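You operate a simulated robot arm through the tools that you are given. There is no shell and no other tool. Be economical: measure what you need, move in short steps, check, and stop when the job is done.

You run a simulated two-armed robot. Do the job below in one go: nothing can be reset, and whatever is moved stays where it is left.

JOB
Measure the orange stub from machine one, dot it yellow and sort it by the chart.
Fine: hold the orange caliper still while its jaw is pushed shut and opened; dot the cap; put the marker back.

The check looks at the end state, three seconds after you hand in, the way a careful person would. Anything else that was tipped, shoved, dropped, spilled or broken makes it a failure. Lids that push on must go on centred and level and be pressed home; caps that screw on are set level and turned clockwise until they are tight.

ROBOT AND FRAMES
Two 7-joint arms with two-finger parallel grippers on one trunk, on a base that drives. Base frame: it is fixed to the floor where the robot stands at the start and does not move with it; the origin is under the middle of the robot, x ahead of it, y to its left, z up. Readings come in m, degrees, newtons and seconds.
The left shoulder is at the start at [0.06, 0.143, 0.926], the right one opposite. With the tool pointing down near the work surface each hand reaches from about 0.2 to 0.52 m from the robot's upright axis, wherever it stands, measured 20 degrees to its own side. Places, roughly: orange caliper seat [2.5, 2.4, 0.9]; jaw two [2.4, 2.4, 0.9]; orange caliper [2.5, 2.5, 1]; yellow marker [2, 2.5, 1]; yellow stub [3, 2.5, 0.25]; green stub [3, 2.5, 0.25]; black stub [3, 2.5, 0.25]. Payload 1.57 kg a hand.
Tool frame (each hand has its own): the origin (TCP) lies between the finger pads and is the grasp point; the fingertips stand 0.03 m ahead of it; z points along the fingers, y is the line along which they close. Largest opening 0.11 m; finger width 0.024, thickness 0.012; the body of the gripper, 0.048 by 0.112 m, starts 0.078 m behind the TCP.
Orientation is told as [roll, pitch, yaw] about the base's x, y, z axes, in that order, counted from this pose: with the fingers straight down and closing along the base's y, the tool's x points along the base's -x, its y along +y and its z along -z.

CONTROLS
- The arms move only by the tool apply_moves. It takes "left_motion", "right_motion" or both (then of equal length, played together; a hand with none holds still); each is a list of rows, each an object of numbers (a shift or turn left out is 0, a gripper value left out holds the last): "dx", "dy", "dz": the shift along the tool's x, y, z in m; "ax", "ay", "az": the turn, a rotation vector about the tool's x, y, z in degrees. In form: [{"dx": .., "dy": .., "dz": .., "ax": .., "ay": .., "az": ..}, ...]. A call has 1 to 12 rows; each row shifts and turns the commanded pose from where the row before left it, along the tool's axes as they then stand. "left_fingers" and "right_fingers" are, for a hand that has rows, the finger opening in m, from 0 to 0.11, set as the call begins (left out, the last holds). Rows are played at 5 a second. More than 0.05 m and 8.6 degrees between two rows, or a gripper value outside its range, and nothing of the call is played. Where a pose cannot be reached the arm comes as near as it can. A force on the tool above 90 N (or 10 N above the force at the start of the call, whichever is more), or a blocked arm, ends the call early, and 0.2 s more pass. The fingers move at their own pace (about 0.045 m/s each) and stop on an object; they squeeze with about 43 N. The grip force told is the motor's: it shows also when the fingers shut on nothing. Time passes only in rows, and 0.2 s behind the last, so rows that do not move let the fingers close. It gives the time, the measured TCP pose, the force on the tool (base axes), the opening and the grip force at its end, in the units of the frame above (readings bear some noise), and new pictures: "show" is both (left out), scene, wrist or none (wrist: the cameras of the hands that moved).
- Cameras (640 x 400 px; columns grow to the right, rows downward): "scene" is now at [0.0433, -0.019, 1.5308]; the picture's right is [-0.24, -0.97, 0.00], its down [-0.75, 0.18, -0.64] and it looks along [0.62, -0.15, -0.77] (base axes); focal length 294 px, centre (320, 200). "left" rides on the left gripper at [0.07, -0.016, -0.141] in its tool frame; the picture's right is [0.23, 0.97, 0.00], its down [-0.86, 0.20, -0.48] and it looks along [-0.47, 0.11, 0.88] (tool axes); focal length 222 px, centre (320, 200). "right" rides on the right gripper at [0.07, 0.016, -0.141] in its tool frame; the picture's right is [-0.23, 0.97, 0.00], its down [-0.85, -0.20, -0.48] and it looks along [-0.47, -0.11, 0.88] (tool axes); focal length 222 px, centre (320, 200). There is no depth. A picture from a camera that has moved, and an enlarged one, comes with that camera's place and axes in the base frame and with its lens.
- slide_trunk(by): slides the trunk up (or, below 0, down) by that many m; the arms and the scene camera ride with it, the base frame stays. It gives what a move gives, with no picture.
- steer(legs): drives the robot by 1 to 6 legs, each [ahead, left, turn to the left] in m, m and degrees, along the robot's own axes; the way and the turn of a leg run together, so that a leg with both is an arc; at most 1.5 m and 180 degrees a leg. The arms and the cameras ride along, it lands a little off, and it stops where it bumps. It gives what a move gives, and a new picture of the scene camera.
- aim_head(pan, tilt): turns the head with the scene camera to pan (to the left, within 86 degrees either way) and tilt (down, from -29 to 69), counted from straight ahead of the robot. It gives what a move gives, and a new picture of the scene camera.
- inspect(camera, box): a new picture of the part [left, top, right, bottom] of that camera's present view, enlarged. It takes no simulated time.
- finish_job(): hands the job in; it is judged then, once.

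Work in short steps. Places have to be worked out from the pictures, the camera data and where the tool is seen: move nearer, look again, correct. Check each grasp and each placing, and mend what went wrong. You have 120 turns and 260 pictures in all, those below and enlarged ones among them. Open the grippers and draw the arms clear of the work before you hand the job in, unless the task says otherwise; then end with one line.

The tools are called after "Call:" as a command line: name --argument value ..., lists and objects as JSON in quotes. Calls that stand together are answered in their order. apply_moves: Moves the arms, as the interface text tells. Its arguments: {"type":"object","properties":{"left_motion":{"type":"array","items":{"type":"object","properties":{"dx":{"type":"number"},"dy":{"type":"number"},"dz":{"type":"number"},"ax":{"type":"number"},"ay":{"type":"number"},"az":{"type":"number"}}}},"left_fingers":{"type":"number"},"right_motion":{"type":"array","items":{"type":"object","properties":{"dx":{"type":"number"},"dy":{"type":"number"},"dz":{"type":"number"},"ax":{"type":"number"},"ay":{"type":"number"},"az":{"type":"number"}}}},"right_fingers":{"type":"number"},"show":{"type":"string","enum":["both","scene","wrist","none"]}},"required":[]} The other tools are called the same way: slide_trunk (by) slides the trunk up or down; steer (legs) drives the base; aim_head (pan, tilt) turns the head that bears the scene camera; inspect (camera, box) takes an enlarged picture of a part of a camera's view; finish_job () hands the job in.

At the start:

```text
t: 0.0
left_tcp_pos: [0.5178, 0.1229, 1.0796]
left_tcp_rot: [0.0, -0.1, -0.1]
left_ft_force: [-0.8, 0.3, -1.2]
left_gripper_width: 0.1098
left_grip_force: 0.1
right_tcp_pos: [0.3791, -0.3078, 1.0799]
right_tcp_rot: [0.0, 0.1, -0.1]
right_ft_force: [0.5, -0.1, -0.3]
right_gripper_width: 0.1099
right_grip_force: 0.1
trunk travel left (down, up): [-0.525, 0.065]
robot x, y, heading: [-0.003, -0.0016, -0.1]
head pan, tilt: [-13.6, 50.4]
```

scene: 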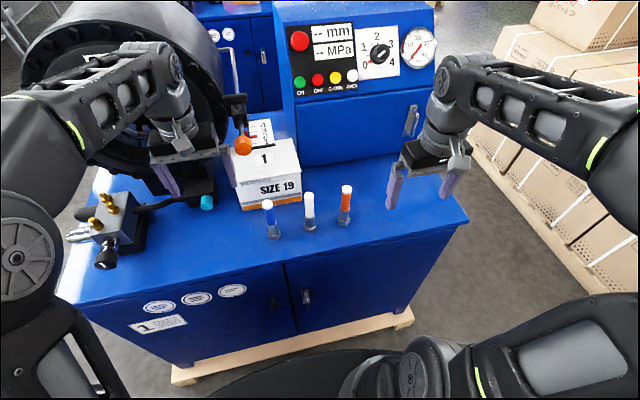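
right: 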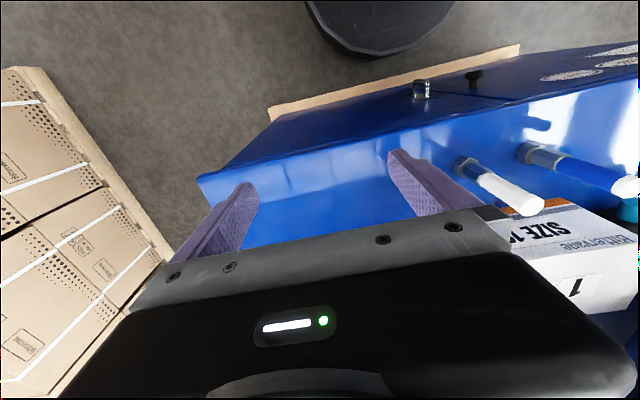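
left: 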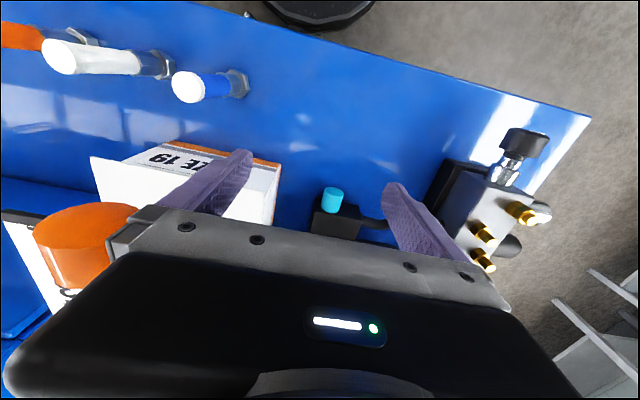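

I see machine one ahead with three stubs (blue, white, orange). I take a closer look at the stubs and the machine's labels first.

Call:
inspect --camera "scene" --box '[220, 100, 420, 260]'

Call:
aim_head --pan 50 --tilt 15

```text
2.50 times, centred on (320, 180) of scene
camera zoom: at [0.0433, -0.019, 1.5308], right [-0.24, -0.97, 0.0], down [-0.75, 0.18, -0.64], along [0.62, -0.15, -0.77], focal length 734 px, centre (320, 250)
```

zoom: 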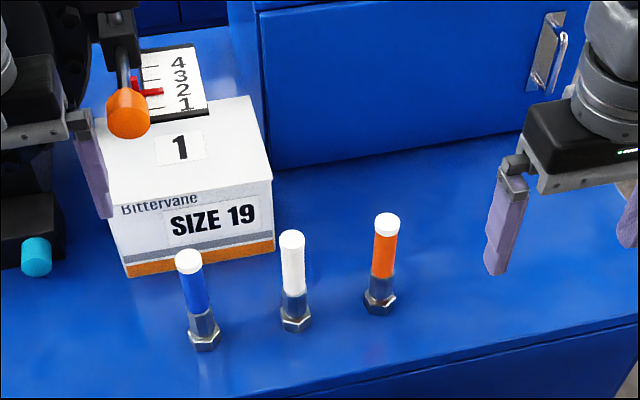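

```text
t: 1.3
left_tcp_pos: [0.5172, 0.1223, 1.0808]
left_tcp_rot: [0.0, -0.1, 0.0]
left_ft_force: [-0.3, 0.0, -0.4]
left_gripper_width: 0.1101
left_grip_force: 0.1
right_tcp_pos: [0.3797, -0.31, 1.0804]
right_tcp_rot: [0.0, 0.0, 0.0]
right_ft_force: [0.7, -0.7, 0.6]
right_gripper_width: 0.1099
right_grip_force: 0.1
trunk travel left (down, up): [-0.525, 0.065]
robot x, y, heading: [-0.0021, 0.002, 0.1]
head pan, tilt: [50.0, 15.0]
camera scene: at [0.0289, 0.0706, 1.585], right [0.77, -0.64, 0.0], down [-0.17, -0.2, -0.97], along [0.62, 0.74, -0.26], focal length 294 px, centre (320, 200)
```

scene: 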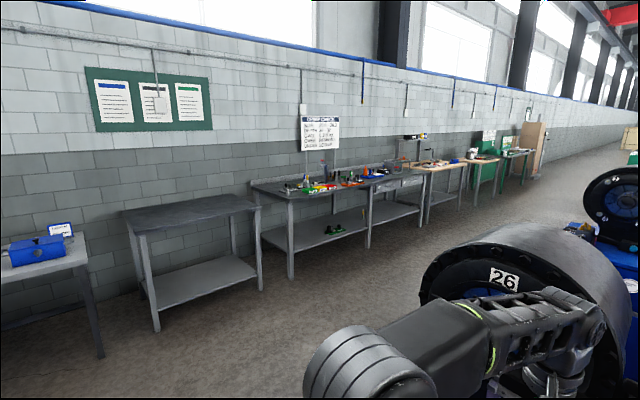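

The measuring bench and a wall chart are ahead-left. I zoom in on them.

Call:
inspect --camera "scene" --box '[290, 110, 350, 155]'

Call:
inspect --camera "scene" --box '[250, 120, 450, 270]'

Call:
aim_head --pan -13 --tilt 20

```text
8.89 times, centred on (320, 132) of scene
camera zoom: at [0.0289, 0.0706, 1.585], right [0.77, -0.64, 0.0], down [-0.17, -0.2, -0.97], along [0.62, 0.74, -0.26], focal length 2610 px, centre (320, 800)
```

zoom: 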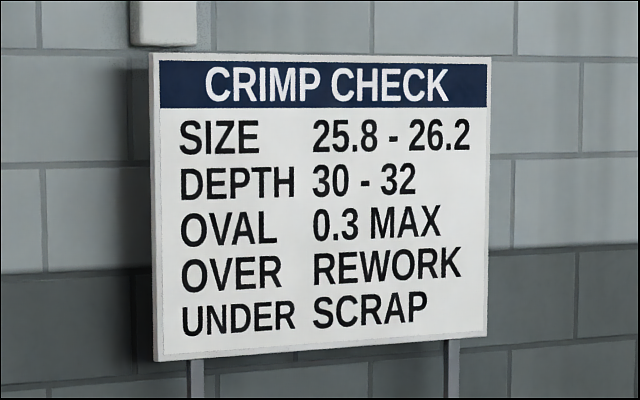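

```text
2.67 times, centred on (350, 195) of scene
camera zoom: at [0.0289, 0.0706, 1.585], right [0.77, -0.64, 0.0], down [-0.17, -0.2, -0.97], along [0.62, 0.74, -0.26], focal length 783 px, centre (240, 213)
```

zoom: 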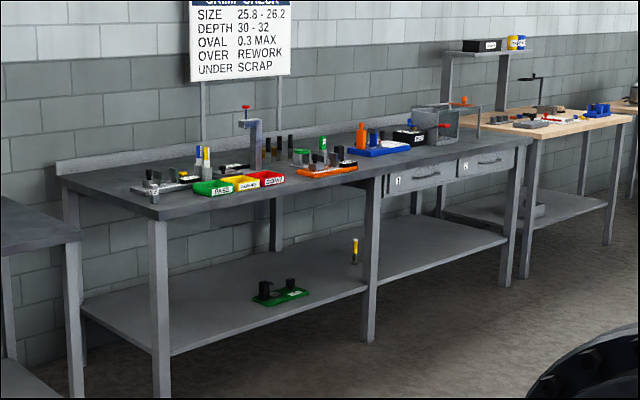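

```text
t: 2.7
left_tcp_pos: [0.5174, 0.122, 1.0813]
left_tcp_rot: [-0.1, 0.0, 0.0]
left_ft_force: [-0.2, 0.5, 0.4]
left_gripper_width: 0.1097
left_grip_force: 0.0
right_tcp_pos: [0.3794, -0.3096, 1.0807]
right_tcp_rot: [0.0, 0.0, 0.0]
right_ft_force: [-0.4, -0.8, 0.6]
right_gripper_width: 0.1098
right_grip_force: 0.0
trunk travel left (down, up): [-0.525, 0.065]
robot x, y, heading: [0.0011, -0.0011, -0.1]
head pan, tilt: [-13.0, 20.0]
camera scene: at [0.0596, -0.0218, 1.5769], right [-0.22, -0.97, 0.0], down [-0.33, 0.08, -0.94], along [0.92, -0.21, -0.34], focal length 294 px, centre (320, 200)
```

scene: 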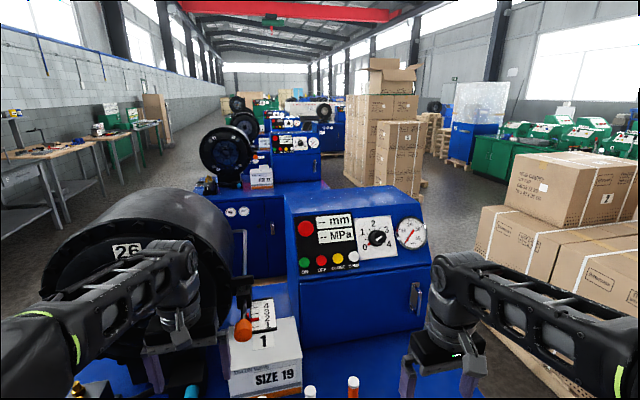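

The chart reads 25.8–26.2 passes, over means rework and under means scrap. I triangulate the orange stub near (0.48, -0.19), deck z≈0.88, top z≈1.01. Now I verify the machine's label.

Call:
aim_head --pan -10 --tilt 55

Call:
inspect --camera "scene" --box '[80, 240, 340, 380]'

Call:
inspect --camera "scene" --box '[280, 130, 400, 210]'

```text
t: 3.7
left_tcp_pos: [0.518, 0.122, 1.0812]
left_tcp_rot: [0.0, 0.0, 0.1]
left_ft_force: [0.2, 0.3, -1.5]
left_gripper_width: 0.11
left_grip_force: 0.1
right_tcp_pos: [0.3784, -0.3098, 1.0806]
right_tcp_rot: [0.0, 0.0, 0.0]
right_ft_force: [1.2, -0.7, 0.3]
right_gripper_width: 0.1103
right_grip_force: 0.1
trunk travel left (down, up): [-0.525, 0.065]
robot x, y, heading: [-0.0013, -0.0007, -0.0]
head pan, tilt: [-10.0, 55.0]
camera scene: at [0.0399, -0.0135, 1.5249], right [-0.17, -0.98, 0.0], down [-0.81, 0.14, -0.57], along [0.57, -0.1, -0.82], focal length 294 px, centre (320, 200)
```

scene: 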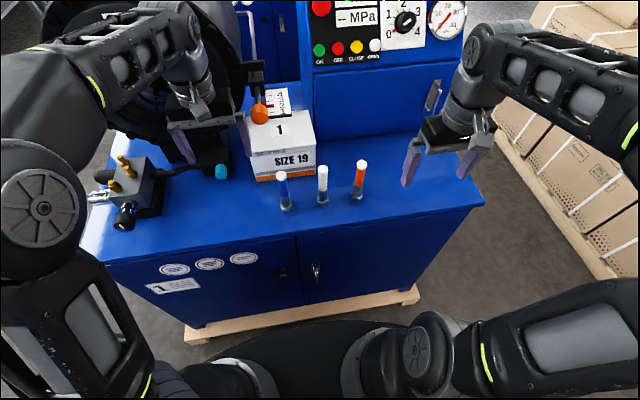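

```text
2.46 times, centred on (210, 310) of scene
camera zoom: at [0.0399, -0.0135, 1.5249], right [-0.17, -0.98, 0.0], down [-0.81, 0.14, -0.57], along [0.57, -0.1, -0.82], focal length 723 px, centre (591, -71)
```

zoom: 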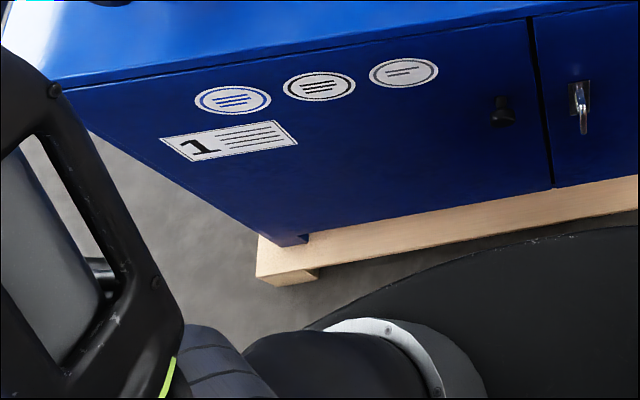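

```text
5.00 times, centred on (340, 170) of scene
camera zoom: at [0.0399, -0.0135, 1.5249], right [-0.17, -0.98, 0.0], down [-0.81, 0.14, -0.57], along [0.57, -0.1, -0.82], focal length 1468 px, centre (220, 350)
```

zoom: 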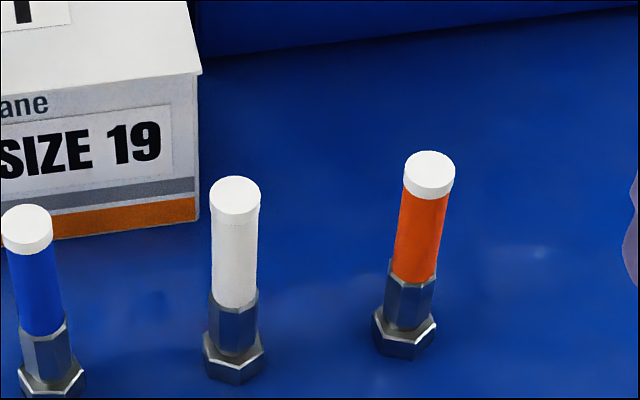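

The label confirms this is machine one. I move the right hand above the orange stub at about (0.475, -0.189), keeping the tips above its top, with a narrower opening to clear the white stub.

Call:
apply_moves --right_motion '[{"dz": -0.02}, {"dx": -0.032, "dy": 0.03}, {"dx": -0.032, "dy": 0.03}, {"dx": -0.032, "dy": 0.03}, {"dy": 0.03}, {}]' --right_fingers 0.075

```text
t: 5.1
left_tcp_pos: [0.5184, 0.1225, 1.0803]
left_tcp_rot: [-0.1, 0.0, 0.1]
left_ft_force: [-0.7, -0.8, -0.1]
left_gripper_width: 0.11
left_grip_force: 0.0
right_tcp_pos: [0.4747, -0.1879, 1.0996]
right_tcp_rot: [0.0, 0.1, -0.2]
right_ft_force: [-0.3, 0.3, 0.2]
right_gripper_width: 0.075
right_grip_force: 0.0
trunk travel left (down, up): [-0.525, 0.065]
robot x, y, heading: [-0.0003, 0.0012, -0.2]
head pan, tilt: [-10.0, 55.0]
camera scene: at [0.0401, -0.0134, 1.5248], right [-0.17, -0.98, 0.0], down [-0.81, 0.14, -0.57], along [0.56, -0.1, -0.82], focal length 294 px, centre (320, 200)
camera right: at [0.4067, -0.1728, 1.241], right [0.23, 0.97, 0.0], down [0.85, -0.2, 0.48], along [0.47, -0.11, -0.88], focal length 222 px, centre (320, 200)
```

scene: 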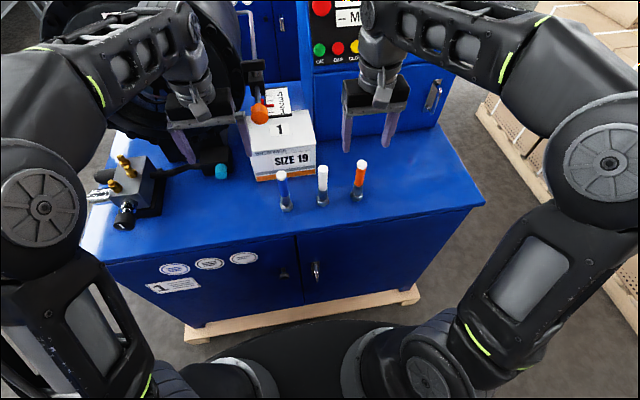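
right: 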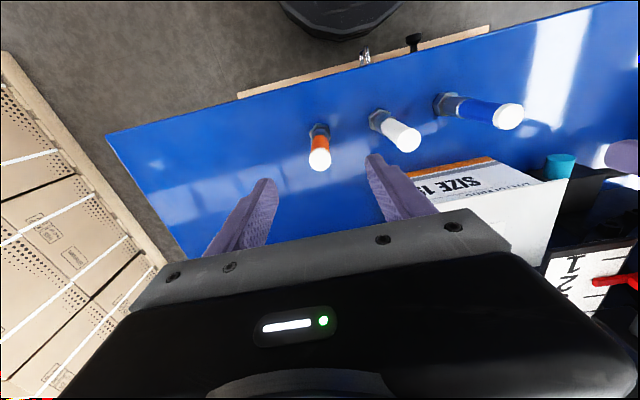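

Triangulating with both views puts the stub's axis at about (0.479, -0.191), top z≈1.012. I descend to TCP z≈0.98, then close.

Call:
apply_moves --right_motion '[{"dx": -0.004, "dy": -0.003, "dz": 0.03}, {"dz": 0.03}, {"dz": 0.03}, {"dz": 0.03}, {}]'

Call:
inspect --camera "scene" --box '[300, 120, 420, 220]'

```text
t: 6.3
left_tcp_pos: [0.5174, 0.1235, 1.0808]
left_tcp_rot: [0.1, -0.1, 0.0]
left_ft_force: [-0.1, -0.4, 1.0]
left_gripper_width: 0.1101
left_grip_force: 0.1
right_tcp_pos: [0.48, -0.1916, 0.9794]
right_tcp_rot: [0.1, 0.0, 0.0]
right_ft_force: [0.4, 0.0, -0.4]
right_gripper_width: 0.0749
right_grip_force: 0.0
trunk travel left (down, up): [-0.525, 0.065]
robot x, y, heading: [0.0014, 0.0024, -0.1]
head pan, tilt: [-10.0, 55.0]
camera scene: at [0.0397, -0.0134, 1.5248], right [-0.17, -0.98, 0.0], down [-0.81, 0.14, -0.57], along [0.56, -0.1, -0.82], focal length 294 px, centre (320, 200)
camera right: at [0.4103, -0.1764, 1.121], right [0.23, 0.97, 0.0], down [0.85, -0.2, 0.48], along [0.47, -0.11, -0.88], focal length 222 px, centre (320, 200)
```

scene: 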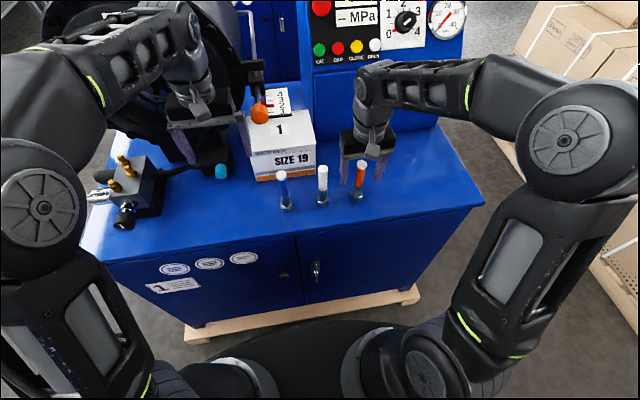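
right: 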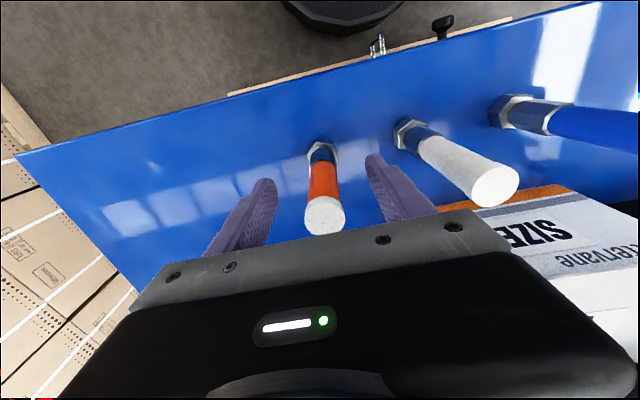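

```text
4.00 times, centred on (360, 170) of scene
camera zoom: at [0.0397, -0.0134, 1.5248], right [-0.17, -0.98, 0.0], down [-0.81, 0.14, -0.57], along [0.56, -0.1, -0.82], focal length 1174 px, centre (160, 320)
```

zoom: 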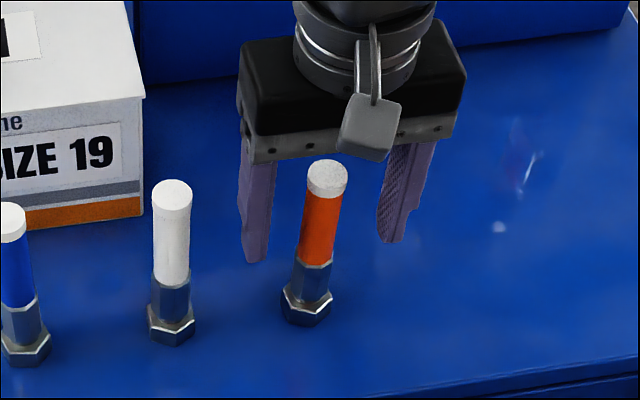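

The tool axis and stub axis coincide in the wrist view, so I close on the hose.

Call:
apply_moves --right_motion '[{}, {}, {}, {}, {}]' --right_fingers 0.01 --show "none"

Call:
apply_moves --right_motion '[{"dz": -0.03}, {"dz": -0.04}, {"dz": -0.04}, {"dz": -0.04}, {}]'

```text
t: 7.5
left_tcp_pos: [0.5171, 0.1232, 1.0807]
left_tcp_rot: [0.0, -0.1, -0.1]
left_ft_force: [0.0, -0.1, 0.0]
left_gripper_width: 0.1098
left_grip_force: 0.1
right_tcp_pos: [0.4787, -0.1929, 0.9797]
right_tcp_rot: [0.0, -0.1, 0.1]
right_ft_force: [-0.3, 0.5, 0.2]
right_gripper_width: 0.0219
right_grip_force: 31.1
trunk travel left (down, up): [-0.525, 0.065]
robot x, y, heading: [-0.001, 0.0013, -0.2]
head pan, tilt: [-10.0, 55.0]
```

```text
t: 8.7
left_tcp_pos: [0.5172, 0.1219, 1.0808]
left_tcp_rot: [0.0, -0.1, -0.1]
left_ft_force: [-0.1, -0.2, -0.4]
left_gripper_width: 0.1099
left_grip_force: 0.0
right_tcp_pos: [0.4797, -0.1925, 1.1009]
right_tcp_rot: [0.0, 0.0, 0.0]
right_ft_force: [-0.5, 0.6, -2.1]
right_gripper_width: 0.0217
right_grip_force: 35.4
right hand out of reach, approached as far as the arm can: row 4
trunk travel left (down, up): [-0.525, 0.065]
robot x, y, heading: [0.0006, -0.0024, -0.1]
head pan, tilt: [-10.0, 55.0]
camera scene: at [0.0398, -0.0134, 1.5248], right [-0.17, -0.98, 0.0], down [-0.81, 0.14, -0.57], along [0.56, -0.1, -0.82], focal length 294 px, centre (320, 200)
camera right: at [0.4103, -0.1759, 1.2416], right [0.23, 0.97, 0.0], down [0.85, -0.2, 0.48], along [0.47, -0.11, -0.88], focal length 222 px, centre (320, 200)
```

scene: 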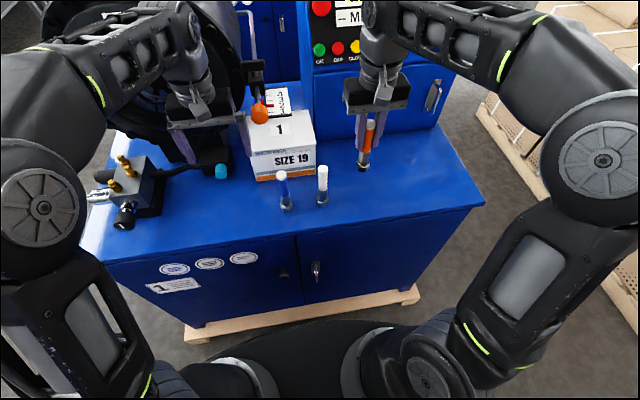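
right: 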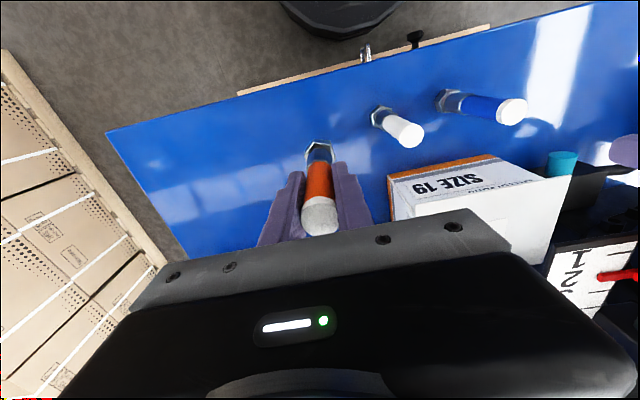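

The stub is held (opening 0.022 m, grip 35 N) and its bottom is clear of the deck. I back straight away from the machine, then turn left.

Call:
steer --legs '[[-0.45, 0, 0], [0, 0, 90]]'

```text
t: 11.0
left_tcp_pos: [0.1421, 0.1172, 1.0806]
left_tcp_rot: [0.0, 0.0, -0.4]
left_ft_force: [0.2, 0.7, -0.1]
left_gripper_width: 0.1102
left_grip_force: 0.1
right_tcp_pos: [0.1016, -0.1982, 1.0993]
right_tcp_rot: [0.0, 0.1, -0.1]
right_ft_force: [0.0, -0.9, -3.5]
right_gripper_width: 0.0221
right_grip_force: 35.0
trunk travel left (down, up): [-0.525, 0.065]
robot x, y, heading: [-0.3779, -0.0009, -0.5]
head pan, tilt: [-10.0, 55.0]
stopped in leg 1: the robot was blocked; the commanded pose is now the measured one
camera scene: at [-0.3355, -0.0175, 1.5247], right [-0.18, -0.98, 0.0], down [-0.81, 0.15, -0.57], along [0.56, -0.1, -0.82], focal length 294 px, centre (320, 200)
```

scene: 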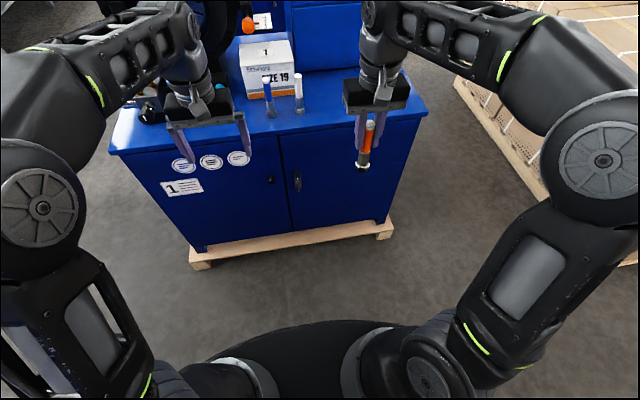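

Something behind blocked the base at x=-0.378. I look to both sides before turning.

Call:
aim_head --pan 86 --tilt 35

Call:
aim_head --pan -86 --tilt 35

```text
t: 12.8
left_tcp_pos: [0.1407, 0.1181, 1.0813]
left_tcp_rot: [0.0, 0.0, -0.3]
left_ft_force: [0.0, -0.3, -0.3]
left_gripper_width: 0.1099
left_grip_force: 0.0
right_tcp_pos: [0.0992, -0.1955, 1.1009]
right_tcp_rot: [-0.1, 0.1, -0.3]
right_ft_force: [0.5, 0.3, -2.8]
right_gripper_width: 0.0223
right_grip_force: 34.6
trunk travel left (down, up): [-0.525, 0.065]
robot x, y, heading: [-0.3796, -0.0042, -0.4]
head pan, tilt: [85.9, 35.0]
camera scene: at [-0.402, 0.0845, 1.5531], right [1.0, -0.08, 0.0], down [-0.04, -0.57, -0.82], along [0.06, 0.82, -0.57], focal length 294 px, centre (320, 200)
```

scene: 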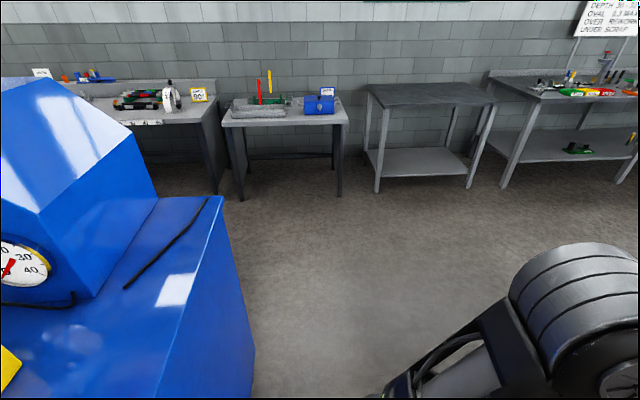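

```text
t: 15.4
left_tcp_pos: [0.1405, 0.1189, 1.0816]
left_tcp_rot: [0.0, 0.1, -0.3]
left_ft_force: [-0.3, 0.7, -0.5]
left_gripper_width: 0.1098
left_grip_force: 0.1
right_tcp_pos: [0.0997, -0.196, 1.1006]
right_tcp_rot: [0.0, 0.1, -0.2]
right_ft_force: [0.6, 0.6, -2.4]
right_gripper_width: 0.0219
right_grip_force: 34.9
trunk travel left (down, up): [-0.525, 0.065]
robot x, y, heading: [-0.3744, -0.0013, -0.4]
head pan, tilt: [-85.9, 35.0]
camera scene: at [-0.4031, -0.0912, 1.5531], right [-1.0, -0.07, 0.0], down [-0.04, 0.57, -0.82], along [0.05, -0.82, -0.57], focal length 294 px, centre (320, 200)
```

scene: 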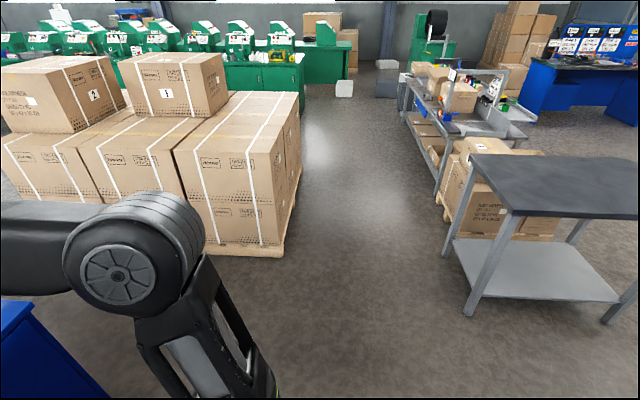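

A blue machine's edge stands behind-left at x<-0.6, and I bumped there; the lane to the left is open. I ease 0.04 m forward, strafe left to y≈1.5, turn left, then strafe along the benches.

Call:
steer --legs '[[0.04, 0, 0], [0, 1.45, 0], [0, 0, 90], [0, -1.4, 0], [0, -1.2, 0]]'

Call:
aim_head --pan 0 --tilt 30

```text
t: 39.1
left_tcp_pos: [2.1771, 1.8918, 1.081]
left_tcp_rot: [0.0, -0.1, 88.0]
left_ft_force: [-0.2, 0.1, -0.8]
left_gripper_width: 0.11
left_grip_force: 0.1
right_tcp_pos: [2.4908, 1.8412, 1.1007]
right_tcp_rot: [0.0, -0.1, 87.9]
right_ft_force: [0.2, -0.3, -2.4]
right_gripper_width: 0.022
right_grip_force: 34.6
trunk travel left (down, up): [-0.525, 0.065]
robot x, y, heading: [2.2807, 1.3683, 88.2]
head pan, tilt: [-85.9, 35.0]
camera scene: at [2.3673, 1.3418, 1.553], right [0.03, -1.0, 0.0], down [-0.57, -0.02, -0.82], along [0.82, 0.03, -0.57], focal length 294 px, centre (320, 200)
```

scene: 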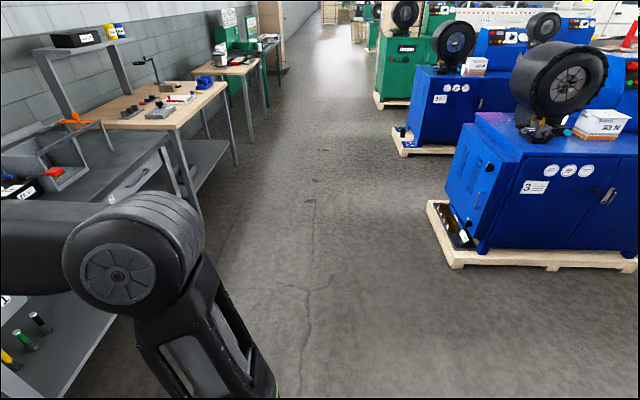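

```text
t: 40.7
left_tcp_pos: [2.1758, 1.8918, 1.0801]
left_tcp_rot: [0.0, 0.0, 88.0]
left_ft_force: [-0.6, 0.2, 0.1]
left_gripper_width: 0.1101
left_grip_force: 0.1
right_tcp_pos: [2.4896, 1.8417, 1.1007]
right_tcp_rot: [0.1, 0.0, 88.1]
right_ft_force: [-1.0, 0.6, -1.4]
right_gripper_width: 0.0217
right_grip_force: 35.4
trunk travel left (down, up): [-0.525, 0.065]
robot x, y, heading: [2.2798, 1.3728, 88.1]
head pan, tilt: [0.0, 30.0]
camera scene: at [2.2824, 1.4292, 1.5608], right [1.0, -0.04, 0.0], down [-0.02, -0.5, -0.87], along [0.03, 0.87, -0.5], focal length 294 px, centre (320, 200)
```

scene: 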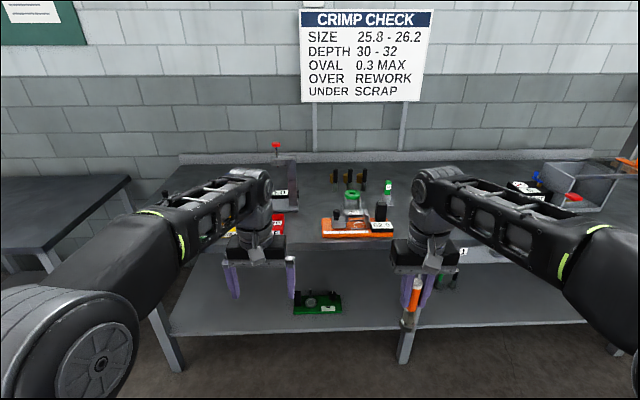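

The orange caliper is straight ahead. I zoom on the bench.

Call:
inspect --camera "scene" --box '[300, 170, 420, 250]'

Call:
inspect --camera "scene" --box '[150, 130, 310, 250]'

```text
5.00 times, centred on (360, 210) of scene
camera zoom: at [2.2824, 1.4292, 1.5608], right [1.0, -0.04, 0.0], down [-0.02, -0.5, -0.87], along [0.03, 0.87, -0.5], focal length 1468 px, centre (120, 150)
```

zoom: 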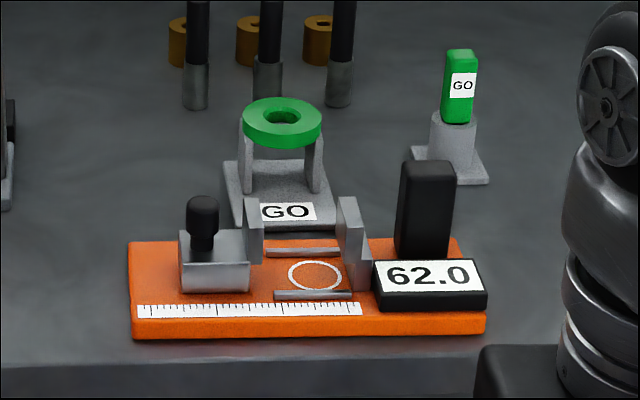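

```text
3.33 times, centred on (230, 190) of scene
camera zoom: at [2.2824, 1.4292, 1.5608], right [1.0, -0.04, 0.0], down [-0.02, -0.5, -0.87], along [0.03, 0.87, -0.5], focal length 979 px, centre (620, 233)
```

zoom: 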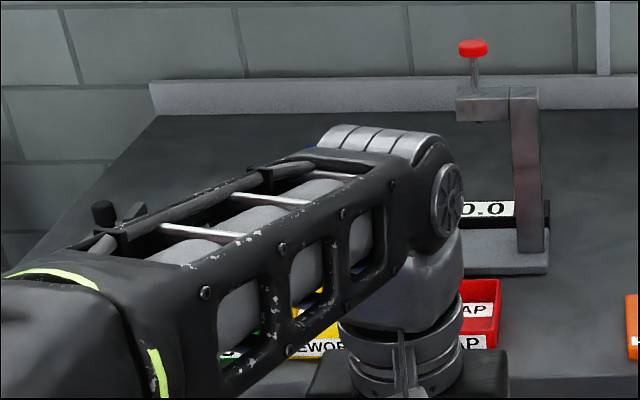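

I see the orange caliper: seat ring between low rails, moving jaw with black knob on the left, a black grip post on the right, display 62.0. Before driving in I retract both hands and raise the trunk.

Call:
slide_trunk --by 0.06

Call:
apply_moves --right_motion '[{"dx": 0.045}, {"dx": 0.045}, {"dx": 0.045}, {"dx": 0.03}, {}]' --left_motion '[{"dx": 0.045}, {"dx": 0.045}, {"dx": 0.045}, {"dx": 0.045}, {}]' --left_fingers 0.05 --show "scene"

```text
t: 41.7
left_tcp_pos: [2.1764, 1.8908, 1.1418]
left_tcp_rot: [-0.1, 0.0, 88.0]
left_ft_force: [0.0, -0.5, -0.3]
left_gripper_width: 0.1097
left_grip_force: 0.0
right_tcp_pos: [2.4901, 1.8422, 1.1602]
right_tcp_rot: [-0.1, 0.0, 88.0]
right_ft_force: [1.0, -0.3, -2.1]
right_gripper_width: 0.0221
right_grip_force: 35.2
trunk travel left (down, up): [-0.585, 0.005]
robot x, y, heading: [2.2799, 1.3648, 87.8]
head pan, tilt: [0.0, 30.0]
```

```text
t: 42.9
left_tcp_pos: [2.1721, 1.7115, 1.1392]
left_tcp_rot: [0.0, -0.1, 88.1]
left_ft_force: [0.4, -0.1, 0.3]
left_gripper_width: 0.0502
left_grip_force: 0.0
right_tcp_pos: [2.4844, 1.6763, 1.16]
right_tcp_rot: [0.0, 0.1, 88.0]
right_ft_force: [-1.1, -0.6, -2.0]
right_gripper_width: 0.0221
right_grip_force: 34.9
trunk travel left (down, up): [-0.585, 0.005]
robot x, y, heading: [2.2785, 1.3705, 88.0]
head pan, tilt: [0.0, 30.0]
camera scene: at [2.2831, 1.4305, 1.6208], right [1.0, -0.04, 0.0], down [-0.02, -0.5, -0.87], along [0.03, 0.86, -0.5], focal length 294 px, centre (320, 200)
```

scene: 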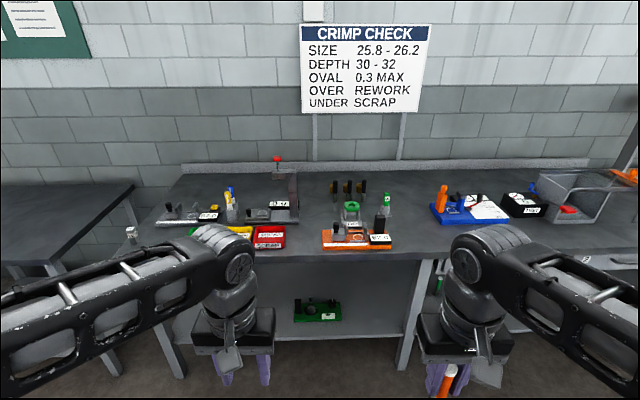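

View's clear. I drive to about (2.46, 1.95) facing the bench squarely.

Call:
steer --legs '[[0, -0.16, 2], [0.4, 0, 0], [0.17, 0, 0]]'

Call:
aim_head --pan 0 --tilt 55

```text
t: 47.5
left_tcp_pos: [2.3232, 2.2767, 1.1406]
left_tcp_rot: [0.0, 0.0, 89.9]
left_ft_force: [-0.3, 0.1, -0.1]
left_gripper_width: 0.0502
left_grip_force: 0.2
right_tcp_pos: [2.6356, 2.2494, 1.1592]
right_tcp_rot: [0.0, 0.0, 89.9]
right_ft_force: [-0.2, 0.9, -2.1]
right_gripper_width: 0.0219
right_grip_force: 35.0
trunk travel left (down, up): [-0.585, 0.005]
robot x, y, heading: [2.4462, 1.9329, 89.8]
head pan, tilt: [0.0, 30.0]
camera scene: at [2.4435, 1.998, 1.6208], right [1.0, 0.0, 0.0], down [0.0, -0.5, -0.87], along [0.0, 0.87, -0.5], focal length 294 px, centre (320, 200)
```

scene: 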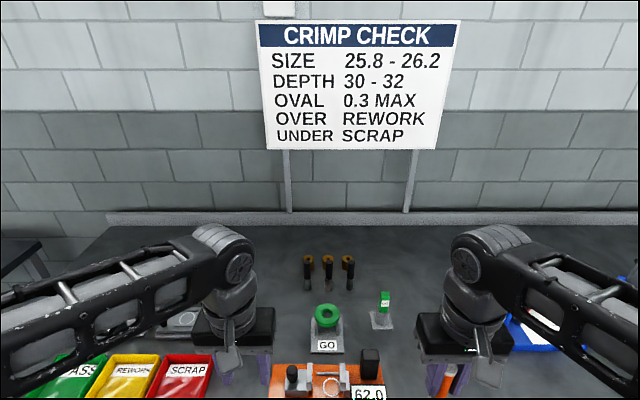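

```text
t: 48.4
left_tcp_pos: [2.3236, 2.275, 1.1426]
left_tcp_rot: [0.0, 0.1, 89.9]
left_ft_force: [-0.1, 0.0, 0.0]
left_gripper_width: 0.0504
left_grip_force: 0.1
right_tcp_pos: [2.6369, 2.2487, 1.1597]
right_tcp_rot: [0.1, 0.0, 90.0]
right_ft_force: [-0.4, -0.3, -2.0]
right_gripper_width: 0.0217
right_grip_force: 34.4
trunk travel left (down, up): [-0.585, 0.005]
robot x, y, heading: [2.4445, 1.9378, 89.7]
head pan, tilt: [0.0, 55.0]
camera scene: at [2.4434, 1.9782, 1.5849], right [1.0, 0.0, 0.0], down [0.0, -0.82, -0.57], along [0.0, 0.57, -0.82], focal length 294 px, centre (320, 200)
```

scene: 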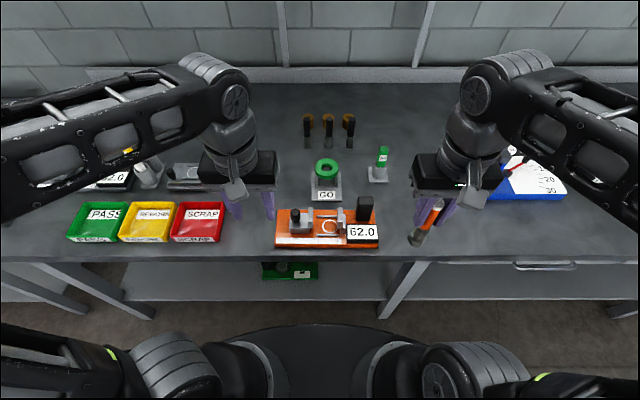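

I'm well placed. Zoom in on the caliper to measure it.

Call:
inspect --camera "scene" --box '[260, 180, 400, 260]'

Call:
inspect --camera "right" --box '[160, 60, 480, 260]'

Call:
inspect --camera "left" --box '[0, 0, 640, 400]'

```text
4.57 times, centred on (330, 220) of scene
camera zoom: at [2.4434, 1.9782, 1.5849], right [1.0, 0.0, 0.0], down [0.0, -0.82, -0.57], along [0.0, 0.57, -0.82], focal length 1342 px, centre (274, 109)
```

zoom: 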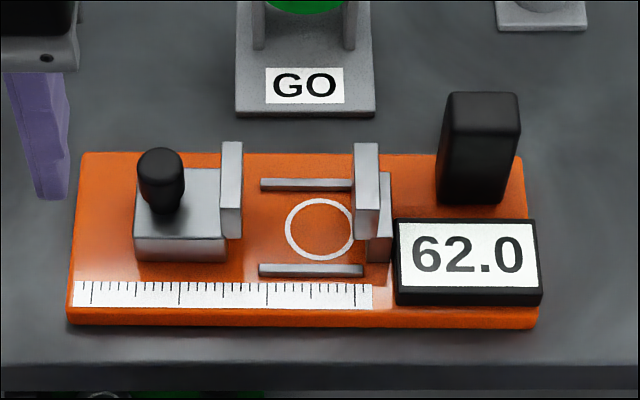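

```text
2.00 times, centred on (320, 160) of right
camera zoom: at [2.6212, 2.1788, 1.3015], right [-0.97, 0.23, 0.0], down [0.2, 0.85, 0.48], along [0.11, 0.47, -0.88], focal length 444 px, centre (320, 280)
```

zoom: 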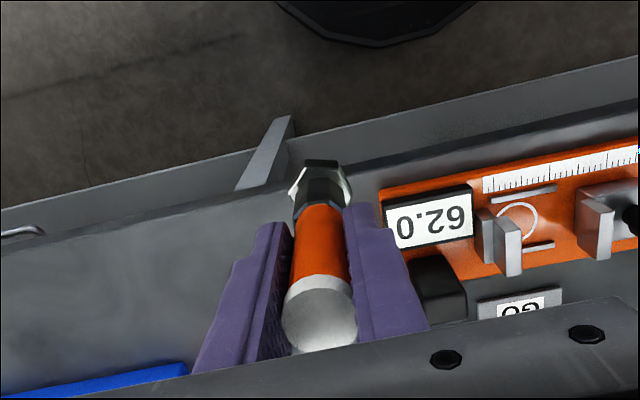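

```text
1.00 times, centred on (320, 200) of left
camera zoom: at [2.3406, 2.2065, 1.2823], right [-0.97, -0.23, 0.0], down [-0.2, 0.86, 0.48], along [-0.11, 0.47, -0.88], focal length 222 px, centre (320, 200)
```

zoom: 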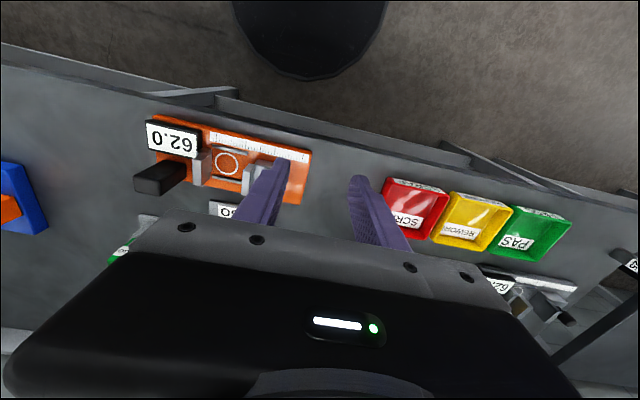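

Triangulated from three views, the seat is at about (2.4715, 2.373, 0.897). The fixed pad is close to it, so I turn the right hand 90° so its fingers straddle along y.

Call:
apply_moves --right_motion '[{"az": 8.2}, {"az": 8.2}, {"az": 8.2}, {"az": 8.2}, {"az": 8.2}, {"az": 8.2}, {"az": 8.2}, {"az": 8.2}, {"az": 8.2}, {"az": 8.2}, {"az": 8}, {}]'

```text
t: 51.0
left_tcp_pos: [2.3233, 2.2755, 1.1408]
left_tcp_rot: [-0.1, 0.0, 89.9]
left_ft_force: [-0.4, -0.5, -0.8]
left_gripper_width: 0.0501
left_grip_force: 0.1
right_tcp_pos: [2.6364, 2.2496, 1.1613]
right_tcp_rot: [0.0, -0.1, -0.2]
right_ft_force: [-0.4, 1.1, -2.0]
right_gripper_width: 0.022
right_grip_force: 34.5
trunk travel left (down, up): [-0.585, 0.005]
robot x, y, heading: [2.4444, 1.9336, 89.9]
head pan, tilt: [0.0, 55.0]
camera scene: at [2.4434, 1.9779, 1.5848], right [1.0, 0.0, 0.0], down [0.0, -0.82, -0.57], along [0.0, 0.57, -0.82], focal length 294 px, centre (320, 200)
camera right: at [2.568, 2.2649, 1.3014], right [0.23, 0.97, 0.0], down [0.85, -0.2, 0.48], along [0.47, -0.11, -0.88], focal length 222 px, centre (320, 200)
```

scene: 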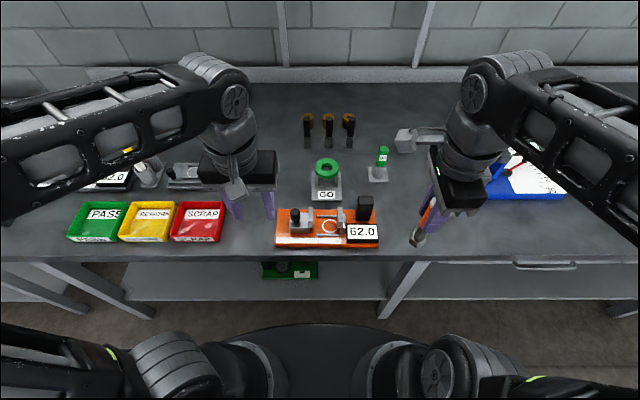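
right: 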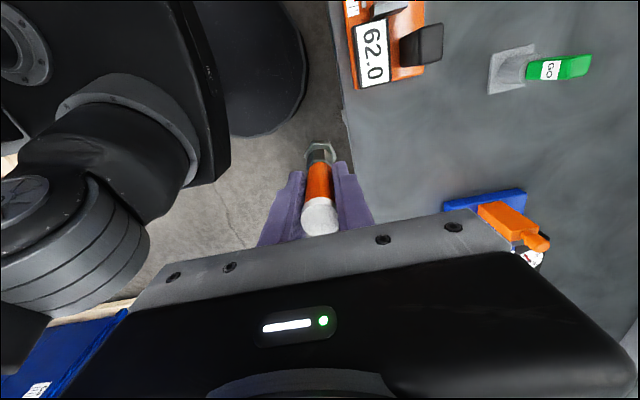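

Rotation worked. I move over the seat at height while shifting the left hand 0.1 m to the left for room.

Call:
apply_moves --right_motion '[{"dy": 0.0}, {"dy": 0.03, "dx": 0.033}, {"dy": 0.03, "dx": 0.033}, {"dy": 0.03, "dx": 0.033}, {"dy": 0.0335, "dx": 0.033}, {"dx": 0.033}, {}]' --left_motion '[{"dy": 0.04}, {"dy": 0.04}, {"dy": 0.03}, {}, {}, {}, {}]'

Call:
inspect --camera "scene" --box '[260, 160, 400, 260]'

```text
t: 52.6
left_tcp_pos: [2.2124, 2.2772, 1.1412]
left_tcp_rot: [0.0, 0.0, 89.9]
left_ft_force: [-0.5, 0.1, -0.2]
left_gripper_width: 0.0501
left_grip_force: 0.0
right_tcp_pos: [2.4733, 2.3743, 1.1592]
right_tcp_rot: [-0.1, 0.0, -0.2]
right_ft_force: [0.8, 0.6, -2.3]
right_gripper_width: 0.0217
right_grip_force: 34.4
trunk travel left (down, up): [-0.585, 0.005]
robot x, y, heading: [2.4432, 1.937, 89.9]
head pan, tilt: [0.0, 55.0]
camera scene: at [2.4437, 1.9782, 1.5848], right [1.0, 0.0, 0.0], down [0.0, -0.82, -0.57], along [0.0, 0.57, -0.82], focal length 294 px, centre (320, 200)
camera right: at [2.4034, 2.389, 1.3004], right [0.23, 0.97, 0.0], down [0.85, -0.2, 0.48], along [0.47, -0.11, -0.88], focal length 222 px, centre (320, 200)
camera left: at [2.2298, 2.2077, 1.2824], right [-0.97, -0.23, 0.0], down [-0.2, 0.86, 0.48], along [-0.11, 0.47, -0.88], focal length 222 px, centre (320, 200)
```

scene: 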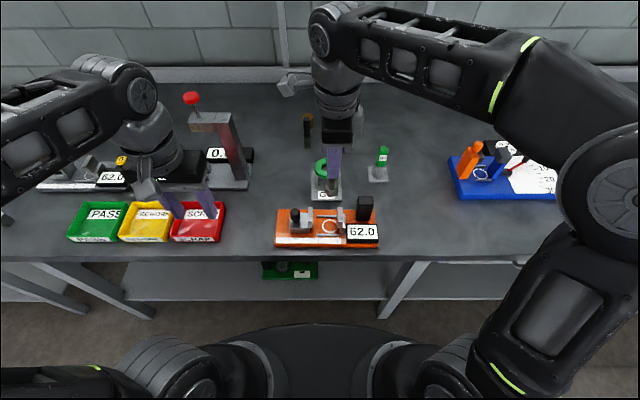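
right: 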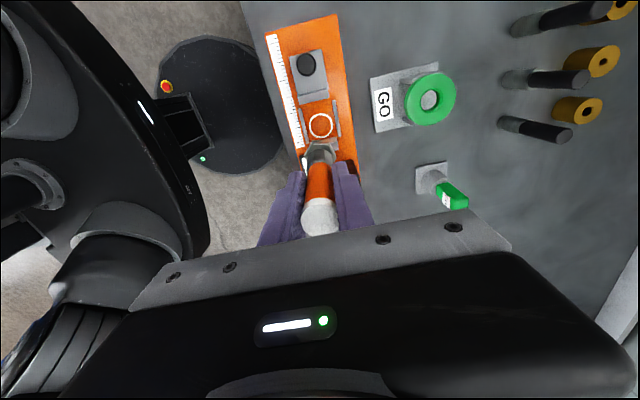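
left: 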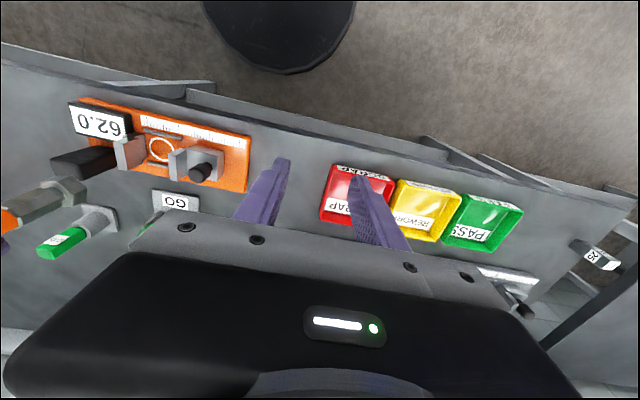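

```text
4.00 times, centred on (330, 210) of scene
camera zoom: at [2.4437, 1.9782, 1.5848], right [1.0, 0.0, 0.0], down [0.0, -0.82, -0.57], along [0.0, 0.57, -0.82], focal length 1174 px, centre (280, 160)
```

zoom: 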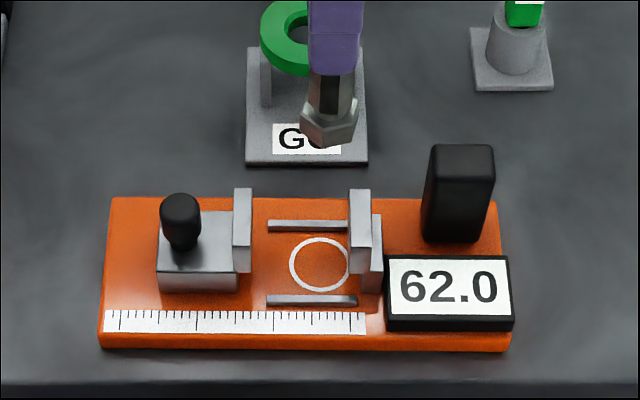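

Ring refined to (2.472, 2.372). The nut would catch the fixed pad if dropped straight in, so I descend 12 mm toward the gap's middle and stop with the stub bottom near pad-top height.

Call:
apply_moves --right_motion '[{"dx": 0.013, "dy": -0.002, "dz": 0.03}, {"dz": 0.03}, {"dz": 0.03}, {}]'

Call:
inspect --camera "scene" --box '[260, 170, 400, 260]'

Call:
inspect --camera "left" --box '[40, 80, 280, 230]'

```text
t: 53.6
left_tcp_pos: [2.2128, 2.2754, 1.1423]
left_tcp_rot: [0.0, -0.1, 89.9]
left_ft_force: [-0.1, 1.0, 0.3]
left_gripper_width: 0.0498
left_grip_force: 0.1
right_tcp_pos: [2.4598, 2.3705, 1.0692]
right_tcp_rot: [0.0, 0.1, -0.1]
right_ft_force: [0.4, 0.2, -1.9]
right_gripper_width: 0.0218
right_grip_force: 34.9
trunk travel left (down, up): [-0.585, 0.005]
robot x, y, heading: [2.4456, 1.9356, 89.7]
head pan, tilt: [0.0, 55.0]
camera scene: at [2.4435, 1.9777, 1.5848], right [1.0, 0.0, 0.0], down [0.0, -0.82, -0.57], along [0.0, 0.57, -0.82], focal length 294 px, centre (320, 200)
camera right: at [2.3901, 2.3871, 1.2099], right [0.23, 0.97, 0.0], down [0.85, -0.2, 0.48], along [0.47, -0.11, -0.88], focal length 222 px, centre (320, 200)
```

scene: 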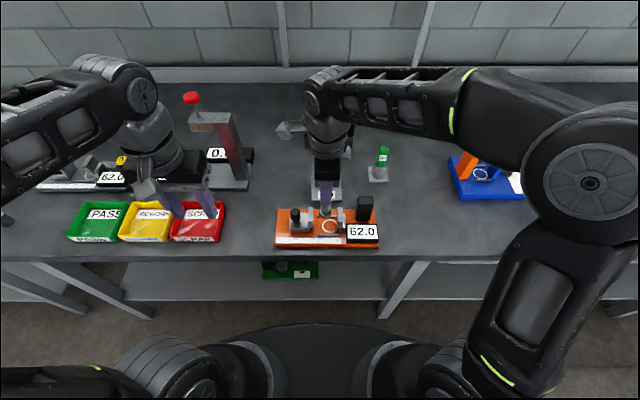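
right: 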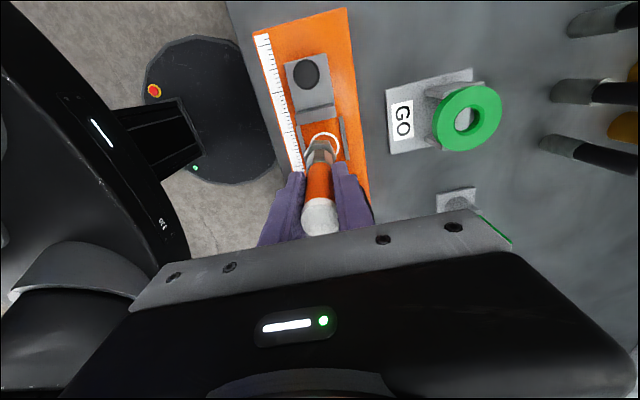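

```text
4.44 times, centred on (330, 215) of scene
camera zoom: at [2.4435, 1.9777, 1.5848], right [1.0, 0.0, 0.0], down [0.0, -0.82, -0.57], along [0.0, 0.57, -0.82], focal length 1305 px, centre (276, 133)
```

zoom: 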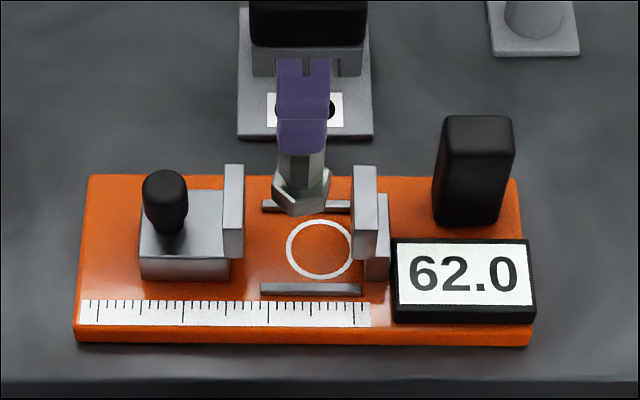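

```text
2.67 times, centred on (160, 155) of left
camera zoom: at [2.2297, 2.2073, 1.2825], right [-0.97, -0.23, 0.0], down [-0.2, 0.85, 0.48], along [-0.11, 0.47, -0.88], focal length 592 px, centre (747, 320)
```

zoom: 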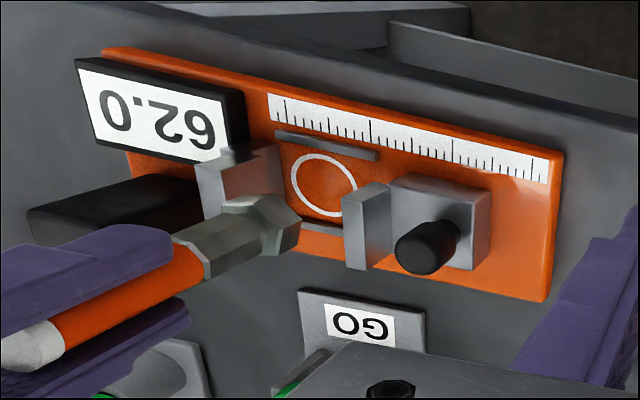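

The nut is centred between the pads. I descend 0.055 m further.

Call:
apply_moves --right_motion '[{"dz": 0.02}, {"dz": 0.02}, {"dz": 0.015}, {}]' --show "none"

Call:
inspect --camera "scene" --box '[260, 170, 400, 260]'

Call:
inspect --camera "left" --box '[40, 80, 280, 230]'

```text
t: 54.6
left_tcp_pos: [2.2118, 2.2768, 1.1414]
left_tcp_rot: [-0.1, 0.0, 89.9]
left_ft_force: [-0.1, 0.8, 0.7]
left_gripper_width: 0.0499
left_grip_force: 0.0
right_tcp_pos: [2.4596, 2.3714, 1.0148]
right_tcp_rot: [0.0, 0.1, -0.1]
right_ft_force: [0.6, 0.0, -2.6]
right_gripper_width: 0.022
right_grip_force: 35.1
trunk travel left (down, up): [-0.585, 0.005]
robot x, y, heading: [2.4468, 1.9331, 89.8]
head pan, tilt: [0.0, 55.0]
```

```text
4.44 times, centred on (330, 215) of scene
camera zoom: at [2.4433, 1.978, 1.5848], right [1.0, 0.0, 0.0], down [0.0, -0.82, -0.57], along [0.0, 0.57, -0.82], focal length 1305 px, centre (276, 133)
```

zoom: 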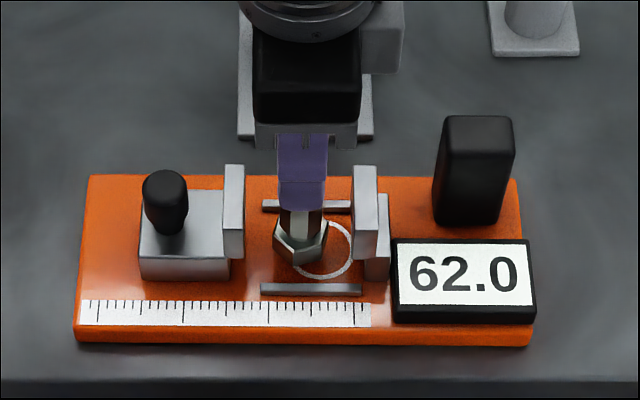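

```text
2.67 times, centred on (160, 155) of left
camera zoom: at [2.2295, 2.2075, 1.2824], right [-0.97, -0.23, 0.0], down [-0.2, 0.86, 0.48], along [-0.11, 0.47, -0.88], focal length 592 px, centre (747, 320)
```

zoom: 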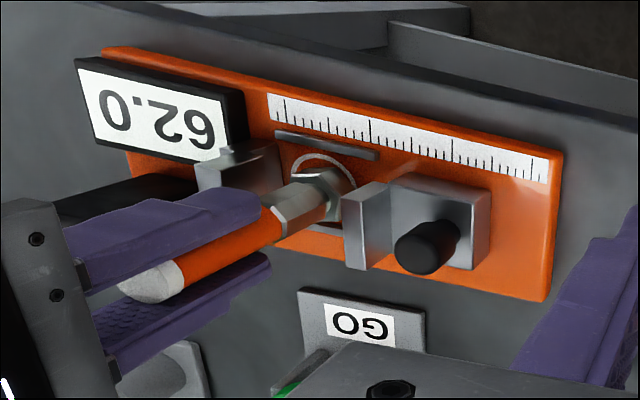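

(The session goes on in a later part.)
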